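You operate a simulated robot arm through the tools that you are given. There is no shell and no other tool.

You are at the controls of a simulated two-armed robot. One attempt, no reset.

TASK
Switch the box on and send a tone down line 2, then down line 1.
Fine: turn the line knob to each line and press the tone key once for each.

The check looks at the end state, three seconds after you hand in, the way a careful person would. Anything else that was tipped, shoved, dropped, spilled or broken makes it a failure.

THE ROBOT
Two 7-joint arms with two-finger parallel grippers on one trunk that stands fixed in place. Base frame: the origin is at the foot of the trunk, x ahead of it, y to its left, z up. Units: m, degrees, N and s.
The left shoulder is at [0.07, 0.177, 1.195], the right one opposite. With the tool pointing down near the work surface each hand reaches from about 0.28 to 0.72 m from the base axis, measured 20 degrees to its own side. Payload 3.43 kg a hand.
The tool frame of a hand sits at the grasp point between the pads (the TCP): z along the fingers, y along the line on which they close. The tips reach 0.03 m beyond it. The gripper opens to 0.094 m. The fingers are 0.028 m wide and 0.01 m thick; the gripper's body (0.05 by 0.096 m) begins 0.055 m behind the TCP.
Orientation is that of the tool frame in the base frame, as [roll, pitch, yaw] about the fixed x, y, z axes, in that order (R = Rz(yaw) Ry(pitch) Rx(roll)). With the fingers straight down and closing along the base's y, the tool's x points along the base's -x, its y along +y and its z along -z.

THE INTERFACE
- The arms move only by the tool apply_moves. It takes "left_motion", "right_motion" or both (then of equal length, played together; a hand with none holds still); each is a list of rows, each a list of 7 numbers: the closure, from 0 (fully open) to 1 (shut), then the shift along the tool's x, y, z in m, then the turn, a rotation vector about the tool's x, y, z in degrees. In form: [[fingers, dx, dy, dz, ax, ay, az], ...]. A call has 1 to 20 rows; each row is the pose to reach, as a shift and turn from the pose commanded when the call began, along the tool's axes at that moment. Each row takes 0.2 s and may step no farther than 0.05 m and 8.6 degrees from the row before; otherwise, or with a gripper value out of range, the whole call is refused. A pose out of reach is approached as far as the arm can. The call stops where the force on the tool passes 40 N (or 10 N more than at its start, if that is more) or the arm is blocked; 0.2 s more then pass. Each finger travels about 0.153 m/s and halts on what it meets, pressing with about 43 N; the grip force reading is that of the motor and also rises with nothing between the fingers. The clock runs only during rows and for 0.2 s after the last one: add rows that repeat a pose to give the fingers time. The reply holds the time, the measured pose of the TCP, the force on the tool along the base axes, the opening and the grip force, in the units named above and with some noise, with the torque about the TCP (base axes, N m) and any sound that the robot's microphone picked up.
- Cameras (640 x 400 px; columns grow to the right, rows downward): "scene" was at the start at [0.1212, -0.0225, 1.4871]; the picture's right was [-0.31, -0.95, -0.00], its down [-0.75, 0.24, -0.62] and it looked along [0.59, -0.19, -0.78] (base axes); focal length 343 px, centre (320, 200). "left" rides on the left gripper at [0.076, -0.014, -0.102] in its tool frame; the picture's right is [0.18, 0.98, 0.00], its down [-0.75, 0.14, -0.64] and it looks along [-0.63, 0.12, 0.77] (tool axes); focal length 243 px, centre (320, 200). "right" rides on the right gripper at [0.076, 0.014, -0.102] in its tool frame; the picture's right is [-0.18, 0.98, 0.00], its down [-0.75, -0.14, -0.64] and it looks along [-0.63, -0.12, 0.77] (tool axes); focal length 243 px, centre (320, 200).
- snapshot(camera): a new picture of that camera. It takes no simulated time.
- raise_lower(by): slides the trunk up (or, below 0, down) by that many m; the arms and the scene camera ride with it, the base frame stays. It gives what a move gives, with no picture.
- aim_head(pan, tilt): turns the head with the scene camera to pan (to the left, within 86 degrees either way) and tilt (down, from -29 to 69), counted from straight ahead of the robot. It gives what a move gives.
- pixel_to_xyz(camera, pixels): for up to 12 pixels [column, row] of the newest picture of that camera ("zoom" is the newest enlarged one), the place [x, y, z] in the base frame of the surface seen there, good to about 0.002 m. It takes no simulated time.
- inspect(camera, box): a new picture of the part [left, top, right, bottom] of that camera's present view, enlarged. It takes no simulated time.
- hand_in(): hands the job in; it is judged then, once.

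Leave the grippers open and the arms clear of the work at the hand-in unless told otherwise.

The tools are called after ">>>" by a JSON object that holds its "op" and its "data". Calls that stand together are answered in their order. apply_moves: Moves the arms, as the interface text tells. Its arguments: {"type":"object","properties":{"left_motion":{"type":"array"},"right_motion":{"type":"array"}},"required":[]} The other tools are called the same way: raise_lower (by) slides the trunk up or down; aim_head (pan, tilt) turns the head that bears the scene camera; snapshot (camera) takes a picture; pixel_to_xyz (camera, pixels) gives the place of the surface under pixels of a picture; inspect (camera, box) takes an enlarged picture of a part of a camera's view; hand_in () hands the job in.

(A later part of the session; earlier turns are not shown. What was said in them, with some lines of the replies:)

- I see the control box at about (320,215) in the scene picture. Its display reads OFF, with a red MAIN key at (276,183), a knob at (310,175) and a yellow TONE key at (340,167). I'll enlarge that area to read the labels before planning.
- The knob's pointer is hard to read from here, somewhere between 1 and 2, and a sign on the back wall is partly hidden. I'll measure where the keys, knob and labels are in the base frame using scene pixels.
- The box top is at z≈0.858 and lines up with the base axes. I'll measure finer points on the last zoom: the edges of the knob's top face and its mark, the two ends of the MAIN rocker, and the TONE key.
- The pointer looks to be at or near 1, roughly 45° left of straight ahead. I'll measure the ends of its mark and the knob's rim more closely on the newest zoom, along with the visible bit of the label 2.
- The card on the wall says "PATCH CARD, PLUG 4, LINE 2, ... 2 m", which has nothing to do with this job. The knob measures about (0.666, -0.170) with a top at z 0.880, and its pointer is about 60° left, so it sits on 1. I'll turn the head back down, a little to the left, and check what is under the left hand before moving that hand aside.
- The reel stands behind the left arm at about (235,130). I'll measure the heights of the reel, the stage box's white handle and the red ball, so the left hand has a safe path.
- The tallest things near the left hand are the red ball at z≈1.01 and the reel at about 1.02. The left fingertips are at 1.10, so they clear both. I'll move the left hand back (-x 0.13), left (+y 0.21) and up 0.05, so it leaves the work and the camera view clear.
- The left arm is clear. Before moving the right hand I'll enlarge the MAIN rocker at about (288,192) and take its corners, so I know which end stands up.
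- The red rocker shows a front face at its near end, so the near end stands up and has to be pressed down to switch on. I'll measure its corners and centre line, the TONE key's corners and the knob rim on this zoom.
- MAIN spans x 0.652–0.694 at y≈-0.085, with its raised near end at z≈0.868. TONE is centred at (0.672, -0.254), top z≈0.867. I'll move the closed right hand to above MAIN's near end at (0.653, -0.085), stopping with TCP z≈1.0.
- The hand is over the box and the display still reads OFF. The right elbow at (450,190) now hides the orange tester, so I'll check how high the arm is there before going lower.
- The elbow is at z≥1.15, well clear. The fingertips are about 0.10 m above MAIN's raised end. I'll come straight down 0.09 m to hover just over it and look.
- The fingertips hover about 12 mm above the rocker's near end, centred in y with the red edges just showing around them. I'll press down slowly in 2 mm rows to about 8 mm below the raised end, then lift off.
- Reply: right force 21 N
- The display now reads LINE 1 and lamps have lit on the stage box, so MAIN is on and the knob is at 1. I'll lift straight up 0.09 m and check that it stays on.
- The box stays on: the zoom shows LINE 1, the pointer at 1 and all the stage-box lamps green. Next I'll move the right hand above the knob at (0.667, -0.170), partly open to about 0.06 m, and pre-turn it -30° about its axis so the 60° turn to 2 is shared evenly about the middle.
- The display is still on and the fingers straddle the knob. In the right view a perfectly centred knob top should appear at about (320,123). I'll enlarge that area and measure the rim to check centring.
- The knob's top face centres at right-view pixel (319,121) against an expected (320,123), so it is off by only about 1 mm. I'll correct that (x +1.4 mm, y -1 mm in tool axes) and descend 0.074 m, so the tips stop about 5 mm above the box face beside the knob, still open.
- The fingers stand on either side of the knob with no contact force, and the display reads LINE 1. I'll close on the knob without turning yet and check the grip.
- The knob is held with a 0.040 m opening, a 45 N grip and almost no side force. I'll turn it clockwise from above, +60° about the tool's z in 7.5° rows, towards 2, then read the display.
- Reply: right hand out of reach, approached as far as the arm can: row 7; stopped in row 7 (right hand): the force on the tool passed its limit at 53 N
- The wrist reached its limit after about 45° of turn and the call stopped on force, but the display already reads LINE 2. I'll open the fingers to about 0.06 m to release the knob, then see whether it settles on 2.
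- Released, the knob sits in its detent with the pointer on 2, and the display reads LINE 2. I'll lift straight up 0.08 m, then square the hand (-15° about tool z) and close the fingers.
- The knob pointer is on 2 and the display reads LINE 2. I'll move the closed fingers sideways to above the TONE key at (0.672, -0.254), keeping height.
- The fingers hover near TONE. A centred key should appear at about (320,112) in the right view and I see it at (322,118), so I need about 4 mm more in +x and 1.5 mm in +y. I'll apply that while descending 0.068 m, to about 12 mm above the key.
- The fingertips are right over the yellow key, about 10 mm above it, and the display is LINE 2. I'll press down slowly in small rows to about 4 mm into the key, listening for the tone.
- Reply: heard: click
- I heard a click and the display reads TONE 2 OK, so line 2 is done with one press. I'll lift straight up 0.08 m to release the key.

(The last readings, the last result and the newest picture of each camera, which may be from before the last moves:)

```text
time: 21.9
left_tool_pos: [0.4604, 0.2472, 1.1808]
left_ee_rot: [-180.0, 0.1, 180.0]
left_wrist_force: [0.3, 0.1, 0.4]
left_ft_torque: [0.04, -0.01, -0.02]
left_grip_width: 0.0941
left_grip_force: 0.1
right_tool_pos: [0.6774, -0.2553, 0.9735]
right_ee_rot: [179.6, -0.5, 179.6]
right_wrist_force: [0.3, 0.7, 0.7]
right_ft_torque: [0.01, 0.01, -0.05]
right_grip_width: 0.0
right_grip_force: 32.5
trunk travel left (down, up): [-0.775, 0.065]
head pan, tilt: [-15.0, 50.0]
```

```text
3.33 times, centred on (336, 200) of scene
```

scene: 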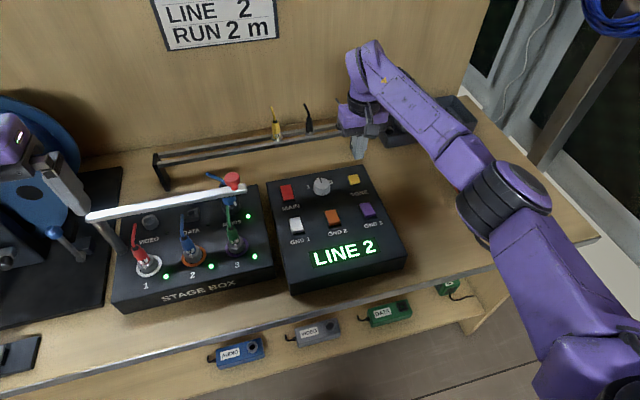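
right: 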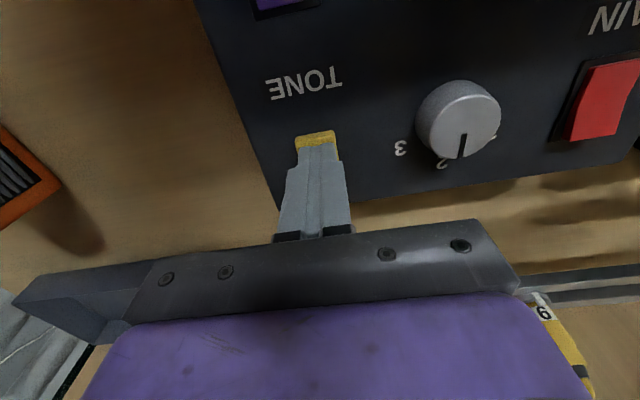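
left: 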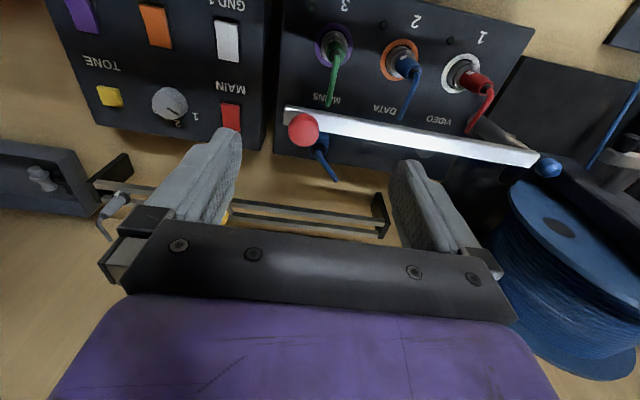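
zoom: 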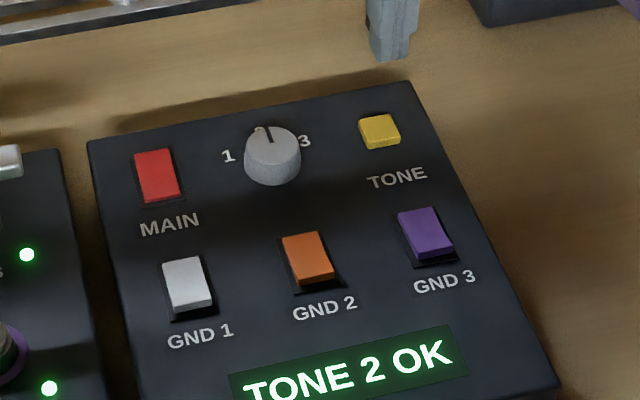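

The display holds TONE 2 OK and the knob is still on 2. I'll move back above the knob (-0.008 m in x, +0.084 m in y) with the fingers opened to 0.06 m and the hand square, so I can then turn counterclockwise, away from the wrist limit.

>>> {"op": "apply_moves", "data": {"right_motion": [[1, 0.003, 0.03, 0, 0, 0, 0], [0.7, 0.006, 0.06, 0, 0, 0, 0], [0.36, 0.008, 0.084, 0, 0, 0, 0], [0.36, 0.008, 0.084, 0, 0, 0, 0], [0.36, 0.008, 0.084, 0, 0, 0, 0]]}}

>>> {"op": "inspect", "data": {"camera": "right", "box": [240, 60, 400, 160]}}

>>> {"op": "snapshot", "data": {"camera": "scene"}}

```text
time: 23.1
left_tool_pos: [0.4595, 0.2475, 1.1809]
left_ee_rot: [179.9, 0.0, 179.9]
left_wrist_force: [0.4, -0.1, 0.0]
left_ft_torque: [-0.01, -0.02, -0.02]
left_grip_width: 0.0941
left_grip_force: 0.0
right_tool_pos: [0.6659, -0.1709, 0.9751]
right_ee_rot: [179.6, -0.6, 179.6]
right_wrist_force: [0.1, 0.3, -0.6]
right_ft_torque: [0.01, 0.02, -0.01]
right_grip_width: 0.0602
right_grip_force: 0.1
trunk travel left (down, up): [-0.775, 0.065]
head pan, tilt: [-15.0, 50.0]
```

```text
4.00 times, centred on (320, 110) of right
```

zoom: 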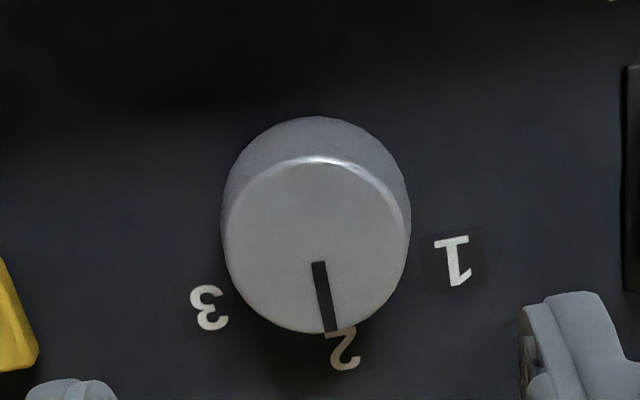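

```text
taken
```

scene: 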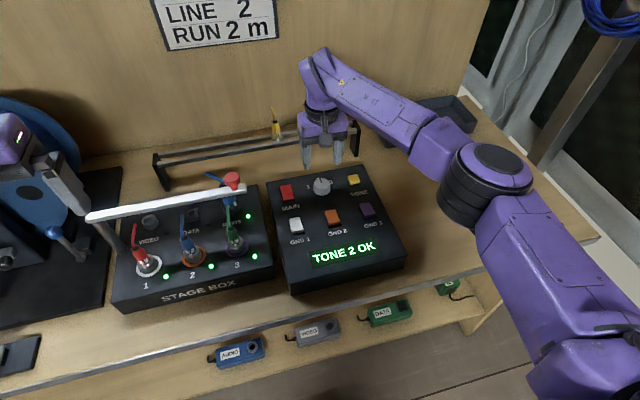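

In the right view the knob centres at (319,121.5) against an expected (320,119), so I'll shift about 1.5 mm in tool -x and 1 mm in tool -y. Then I'll descend 0.081 m around the knob with the fingers open.

>>> {"op": "apply_moves", "data": {"right_motion": [[0.36, -0.0015, -0.001, 0.03, 0, 0, 0], [0.36, -0.0015, -0.001, 0.055, 0, 0, 0], [0.36, -0.0015, -0.001, 0.072, 0, 0, 0], [0.36, -0.0015, -0.001, 0.081, 0, 0, 0], [0.36, -0.0015, -0.001, 0.081, 0, 0, 0]]}}

>>> {"op": "inspect", "data": {"camera": "scene", "box": [240, 140, 432, 260]}}

>>> {"op": "snapshot", "data": {"camera": "right"}}

```text
time: 24.3
left_tool_pos: [0.4595, 0.2476, 1.1818]
left_ee_rot: [179.9, 0.1, -179.9]
left_wrist_force: [-0.4, -0.6, -0.1]
left_ft_torque: [-0.01, -0.01, 0.01]
left_grip_width: 0.094
left_grip_force: 0.0
right_tool_pos: [0.6671, -0.1684, 0.896]
right_ee_rot: [179.6, -0.6, 179.7]
right_wrist_force: [-0.2, 0.7, -1.0]
right_ft_torque: [0.01, 0.02, -0.01]
right_grip_width: 0.0604
right_grip_force: 0.1
trunk travel left (down, up): [-0.775, 0.065]
head pan, tilt: [-15.0, 50.0]
```

```text
3.33 times, centred on (336, 200) of scene
```

zoom: 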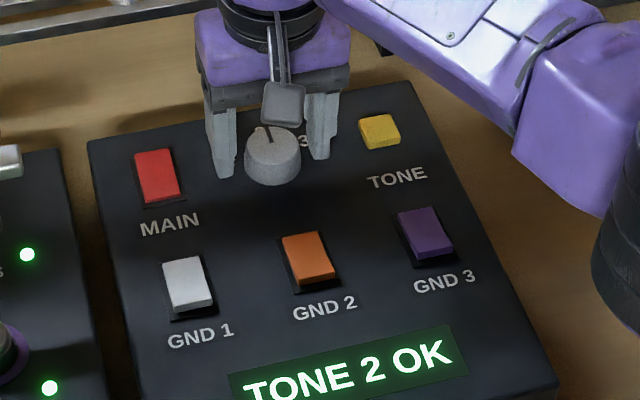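

```text
taken
```

right: 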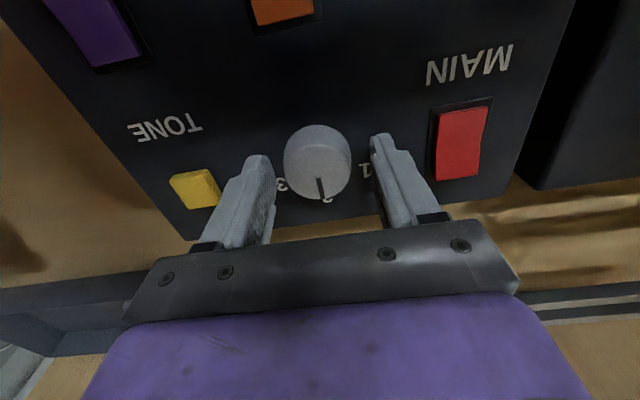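

The fingers flank the knob and nothing touches. I'll close on it first, then turn it counterclockwise, -60° about tool z in 7.5° rows, towards 1.

>>> {"op": "apply_moves", "data": {"right_motion": [[0.5, 0, 0, 0, 0, 0, 0], [0.6, 0, 0, 0, 0, 0, 0], [0.7, 0, 0, 0, 0, 0, 0], [0.8, 0, 0, 0, 0, 0, 0], [0.8, 0, 0, 0, 0, 0, 0], [0.8, 0, 0, 0, 0, 0, -7.5], [0.8, 0, 0, 0, 0, 0, -15], [0.8, 0, 0, 0, 0, 0, -22.5], [0.8, 0, 0, 0, 0, 0, -30], [0.8, 0, 0, 0, 0, 0, -37.5], [0.8, 0, 0, 0, 0, 0, -45], [0.8, 0, 0, 0, 0, 0, -52.5], [0.8, 0, 0, 0, 0, 0, -60], [0.8, 0, 0, 0, 0, 0, -60]]}}

>>> {"op": "inspect", "data": {"camera": "scene", "box": [240, 140, 432, 260]}}

>>> {"op": "snapshot", "data": {"camera": "right"}}

```text
time: 27.3
left_tool_pos: [0.4603, 0.2463, 1.1823]
left_ee_rot: [179.9, -0.1, 179.9]
left_wrist_force: [-0.3, -0.2, -0.4]
left_ft_torque: [0.0, 0.02, 0.02]
left_grip_width: 0.094
left_grip_force: 0.2
right_tool_pos: [0.6681, -0.1698, 0.8947]
right_ee_rot: [179.5, 0.2, -120.5]
right_wrist_force: [8.0, -10.9, 7.0]
right_ft_torque: [-0.92, -0.19, -0.68]
right_grip_width: 0.0405
right_grip_force: 45.5
trunk travel left (down, up): [-0.775, 0.065]
head pan, tilt: [-15.0, 50.0]
```

```text
3.33 times, centred on (336, 200) of scene
```

zoom: 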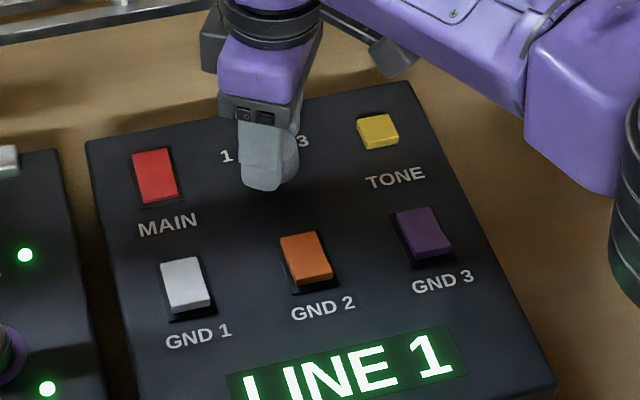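

```text
taken
```

right: 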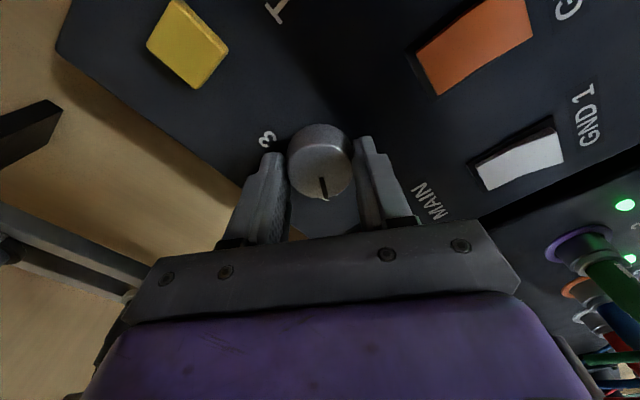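

The display reads LINE 1. I'll open the fingers to release the knob, then lift straight up 0.08 m.

>>> {"op": "apply_moves", "data": {"right_motion": [[0.36, 0, 0, 0, 0, 0, 0], [0.36, 0, 0, 0, 0, 0, 0], [0.36, 0, 0, -0.02, 0, 0, 0], [0.36, 0, 0, -0.05, 0, 0, 0], [0.36, 0, 0, -0.08, 0, 0, 0], [0.36, 0, 0, -0.08, 0, 0, 0]]}}

>>> {"op": "inspect", "data": {"camera": "scene", "box": [240, 140, 432, 260]}}

>>> {"op": "snapshot", "data": {"camera": "right"}}

```text
time: 28.7
left_tool_pos: [0.4595, 0.2466, 1.1817]
left_ee_rot: [-179.9, -0.1, -180.0]
left_wrist_force: [0.2, 0.1, 0.6]
left_ft_torque: [0.02, -0.02, 0.02]
left_grip_width: 0.0943
left_grip_force: 0.1
right_tool_pos: [0.6693, -0.17, 0.9782]
right_ee_rot: [179.4, 0.1, -120.5]
right_wrist_force: [0.2, -0.5, 0.0]
right_ft_torque: [-0.01, -0.01, -0.02]
right_grip_width: 0.0604
right_grip_force: 0.1
trunk travel left (down, up): [-0.775, 0.065]
head pan, tilt: [-15.0, 50.0]
```

```text
3.33 times, centred on (336, 200) of scene
```

zoom: 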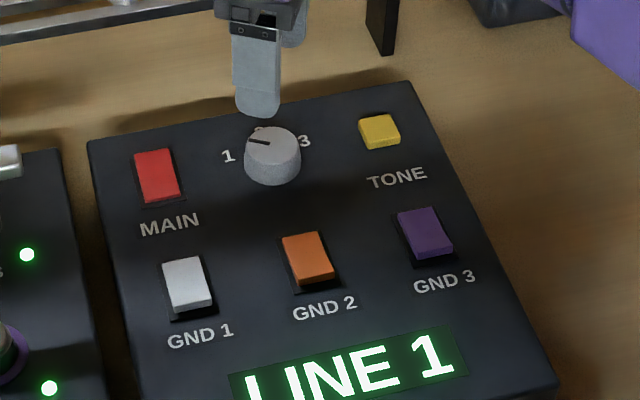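

```text
taken
```

right: 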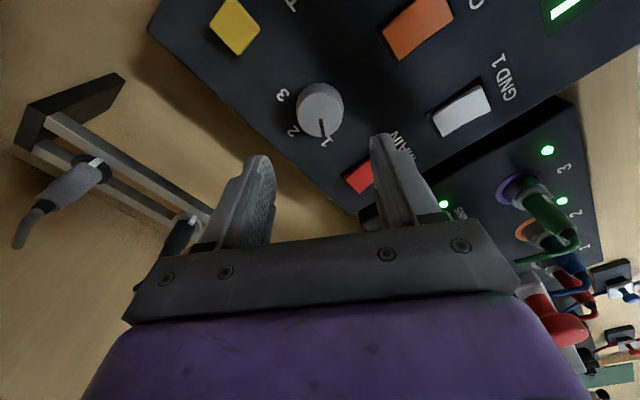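

The knob is on 1, the display reads LINE 1, and the fingers are clear above it. I'll turn the hand back square (+60° about tool z, in place) and close the fingers.

>>> {"op": "apply_moves", "data": {"right_motion": [[0.36, 0, 0, -0.005, 0, 0, 7.5], [0.5, 0, 0, -0.005, 0, 0, 15], [0.7, 0, 0, -0.005, 0, 0, 22.5], [0.9, 0, 0, -0.005, 0, 0, 30], [1, 0, 0, -0.005, 0, 0, 37.5], [1, 0, 0, -0.005, 0, 0, 45], [1, 0, 0, -0.005, 0, 0, 52.5], [1, 0, 0, -0.005, 0, 0, 60], [1, 0, 0, -0.005, 0, 0, 60]]}}

>>> {"op": "snapshot", "data": {"camera": "right"}}

```text
time: 30.7
left_tool_pos: [0.4588, 0.2471, 1.182]
left_ee_rot: [-180.0, 0.1, 179.9]
left_wrist_force: [0.6, 0.0, 0.4]
left_ft_torque: [0.01, 0.03, 0.01]
left_grip_width: 0.0941
left_grip_force: 0.1
right_tool_pos: [0.6688, -0.1711, 0.9808]
right_ee_rot: [179.6, -0.5, 179.5]
right_wrist_force: [-0.4, 0.0, -0.1]
right_ft_torque: [0.0, 0.01, 0.0]
right_grip_width: 0.0002
right_grip_force: 33.2
trunk travel left (down, up): [-0.775, 0.065]
head pan, tilt: [-15.0, 50.0]
```

```text
taken
```

right: 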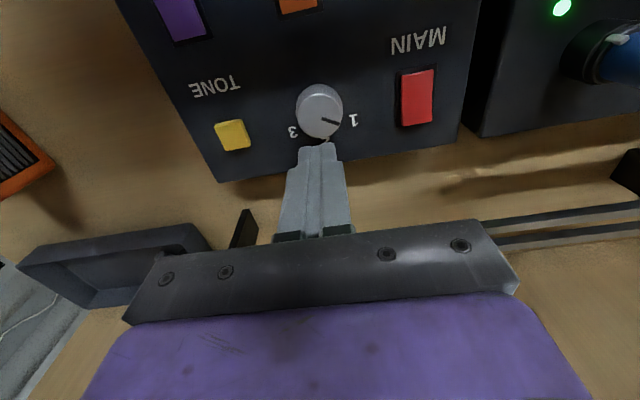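

The hand is square and closed, with the pointer on 1. I'll move back to above TONE by the reverse of the earlier shift (-0.0065 m tool x, -0.083 m tool y), then down 0.07 m to hover about 10 mm above the key.

>>> {"op": "apply_moves", "data": {"right_motion": [[1, -0.002, -0.03, 0, 0, 0, 0], [1, -0.005, -0.06, 0, 0, 0, 0], [1, -0.0065, -0.083, 0, 0, 0, 0], [1, -0.0065, -0.083, 0.02, 0, 0, 0], [1, -0.0065, -0.083, 0.045, 0, 0, 0], [1, -0.0065, -0.083, 0.063, 0, 0, 0], [1, -0.0065, -0.083, 0.07, 0, 0, 0], [1, -0.0065, -0.083, 0.07, 0, 0, 0]]}}

>>> {"op": "snapshot", "data": {"camera": "right"}}

>>> {"op": "inspect", "data": {"camera": "scene", "box": [240, 140, 432, 260]}}

```text
time: 32.5
left_tool_pos: [0.459, 0.2482, 1.1819]
left_ee_rot: [180.0, 0.0, 180.0]
left_wrist_force: [-0.1, -0.3, 0.2]
left_ft_torque: [0.03, 0.02, 0.01]
left_grip_width: 0.094
left_grip_force: 0.1
right_tool_pos: [0.6745, -0.2515, 0.9083]
right_ee_rot: [179.6, -0.5, 179.6]
right_wrist_force: [0.4, 0.9, 0.7]
right_ft_torque: [0.0, 0.01, -0.02]
right_grip_width: 0.0
right_grip_force: 33.0
trunk travel left (down, up): [-0.775, 0.065]
head pan, tilt: [-15.0, 50.0]
```

```text
taken
```

right: 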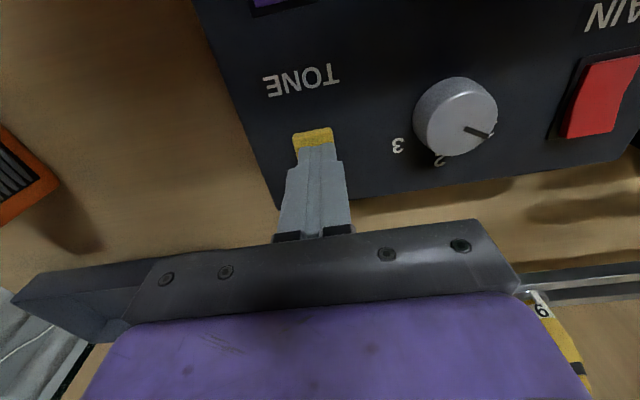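

```text
3.33 times, centred on (336, 200) of scene
```

zoom: 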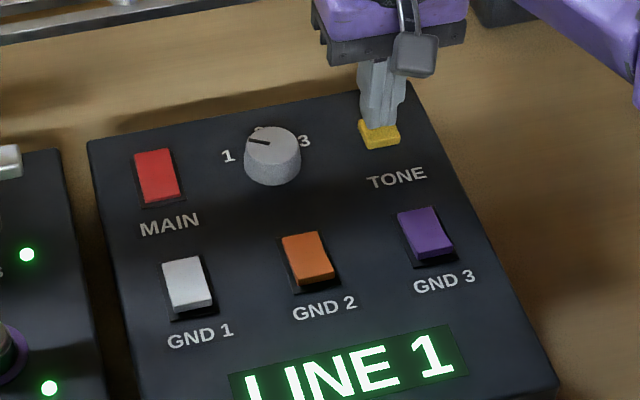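

The tips are over the yellow key exactly as before and the display reads LINE 1. I'll press slowly by the same 14 mm and listen for the click.

>>> {"op": "apply_moves", "data": {"right_motion": [[1, 0, 0, 0.005, 0, 0, 0], [1, 0, 0, 0.008, 0, 0, 0], [1, 0, 0, 0.01, 0, 0, 0], [1, 0, 0, 0.012, 0, 0, 0], [1, 0, 0, 0.014, 0, 0, 0]]}}

>>> {"op": "inspect", "data": {"camera": "scene", "box": [100, 140, 420, 300]}}

```text
time: 33.7
left_tool_pos: [0.4588, 0.2477, 1.1822]
left_ee_rot: [-179.9, 0.1, 179.9]
left_wrist_force: [0.3, 0.3, -0.5]
left_ft_torque: [0.01, 0.01, 0.0]
left_grip_width: 0.0938
left_grip_force: 0.1
right_tool_pos: [0.6734, -0.2526, 0.8969]
right_ee_rot: [179.6, -0.4, 179.6]
right_wrist_force: [2.3, -0.6, 3.7]
right_ft_torque: [-0.05, -0.09, 0.0]
right_grip_width: 0.0
right_grip_force: 32.7
trunk travel left (down, up): [-0.775, 0.065]
head pan, tilt: [-15.0, 50.0]
heard: click
```

```text
2.00 times, centred on (260, 220) of scene
```

zoom: 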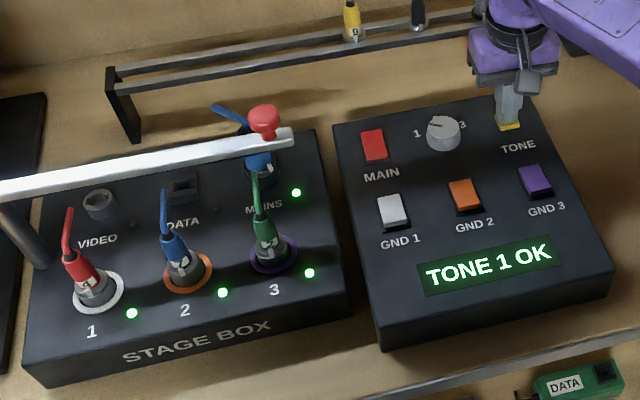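

Another click, and the display reads TONE 1 OK. I'll lift straight up off the key first, then draw the hand back and up to where it started, opening the fingers once clear.

>>> {"op": "apply_moves", "data": {"right_motion": [[1, 0, 0, -0.012, 0, 0, 0], [1, 0, 0, -0.045, 0, 0, 0], [1, 0, 0, -0.085, 0, 0, 0], [1, 0, 0, -0.125, 0, 0, 0], [1, 0.02, -0.01, -0.16, 0, 0, 0], [0.8, 0.05, -0.025, -0.19, 0, 0, 0], [0.5, 0.085, -0.04, -0.22, 0, 0, 0], [0.2, 0.12, -0.055, -0.245, 0, 0, 0], [0, 0.16, -0.07, -0.265, 0, 0, 0], [0, 0.2, -0.085, -0.265, 0, 0, 0], [0, 0.24, -0.105, -0.265, 0, 0, 0], [0, 0.24, -0.105, -0.265, 0, 0, 0]]}}

>>> {"op": "snapshot", "data": {"camera": "scene"}}

>>> {"op": "inspect", "data": {"camera": "scene", "box": [240, 140, 432, 260]}}

```text
time: 36.3
left_tool_pos: [0.4597, 0.2481, 1.1801]
left_ee_rot: [179.9, 0.0, -180.0]
left_wrist_force: [-0.3, 0.7, -0.6]
left_ft_torque: [0.01, 0.04, 0.02]
left_grip_width: 0.0939
left_grip_force: 0.0
right_tool_pos: [0.4334, -0.3593, 1.1627]
right_ee_rot: [179.6, -0.5, 179.6]
right_wrist_force: [0.6, -0.4, 1.3]
right_ft_torque: [0.0, 0.0, 0.03]
right_grip_width: 0.094
right_grip_force: 0.1
trunk travel left (down, up): [-0.775, 0.065]
head pan, tilt: [-15.0, 50.0]
```

```text
taken
```

scene: 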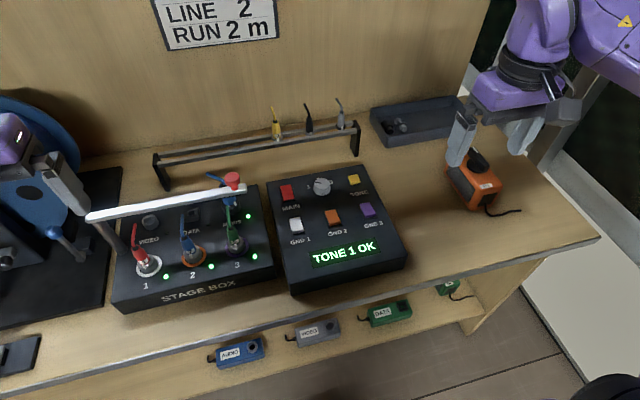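

```text
3.33 times, centred on (336, 200) of scene
```

zoom: 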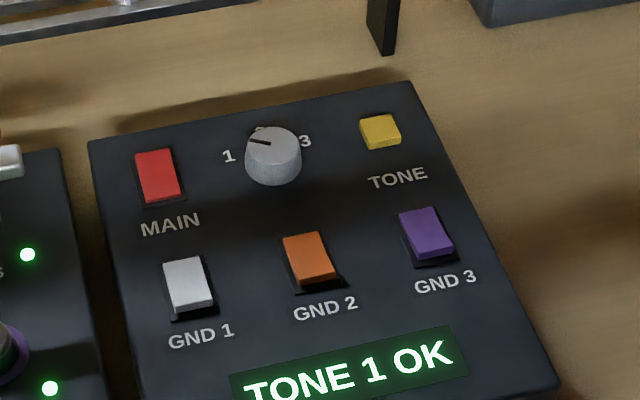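

The display reads TONE 1 OK, with MAIN on and the knob on 1. The GND rockers, plugs, rack, tray and tester are all as they were. Both grippers are open and clear of the work, so I'm handing in.

>>> {"op": "hand_in", "data": {}}

```text
The job is handed in.
```

The box is on, and a tone went down line 2 and then line 1, with one press of the tone key for each. The display read TONE 2 OK and then TONE 1 OK.

- **Box at hand-in:** MAIN was on, the knob was on 1, and the display read TONE 1 OK.
- **Everything else:** From the last pictures, nothing else on the bench was moved. Both grippers are open and both arms are clear of the work.
- **Turn to line 2:** The right wrist reached its limit about 15° short of 2, and that move stopped on the force limit. The knob settled on 2 when I let go, before I pressed the key.
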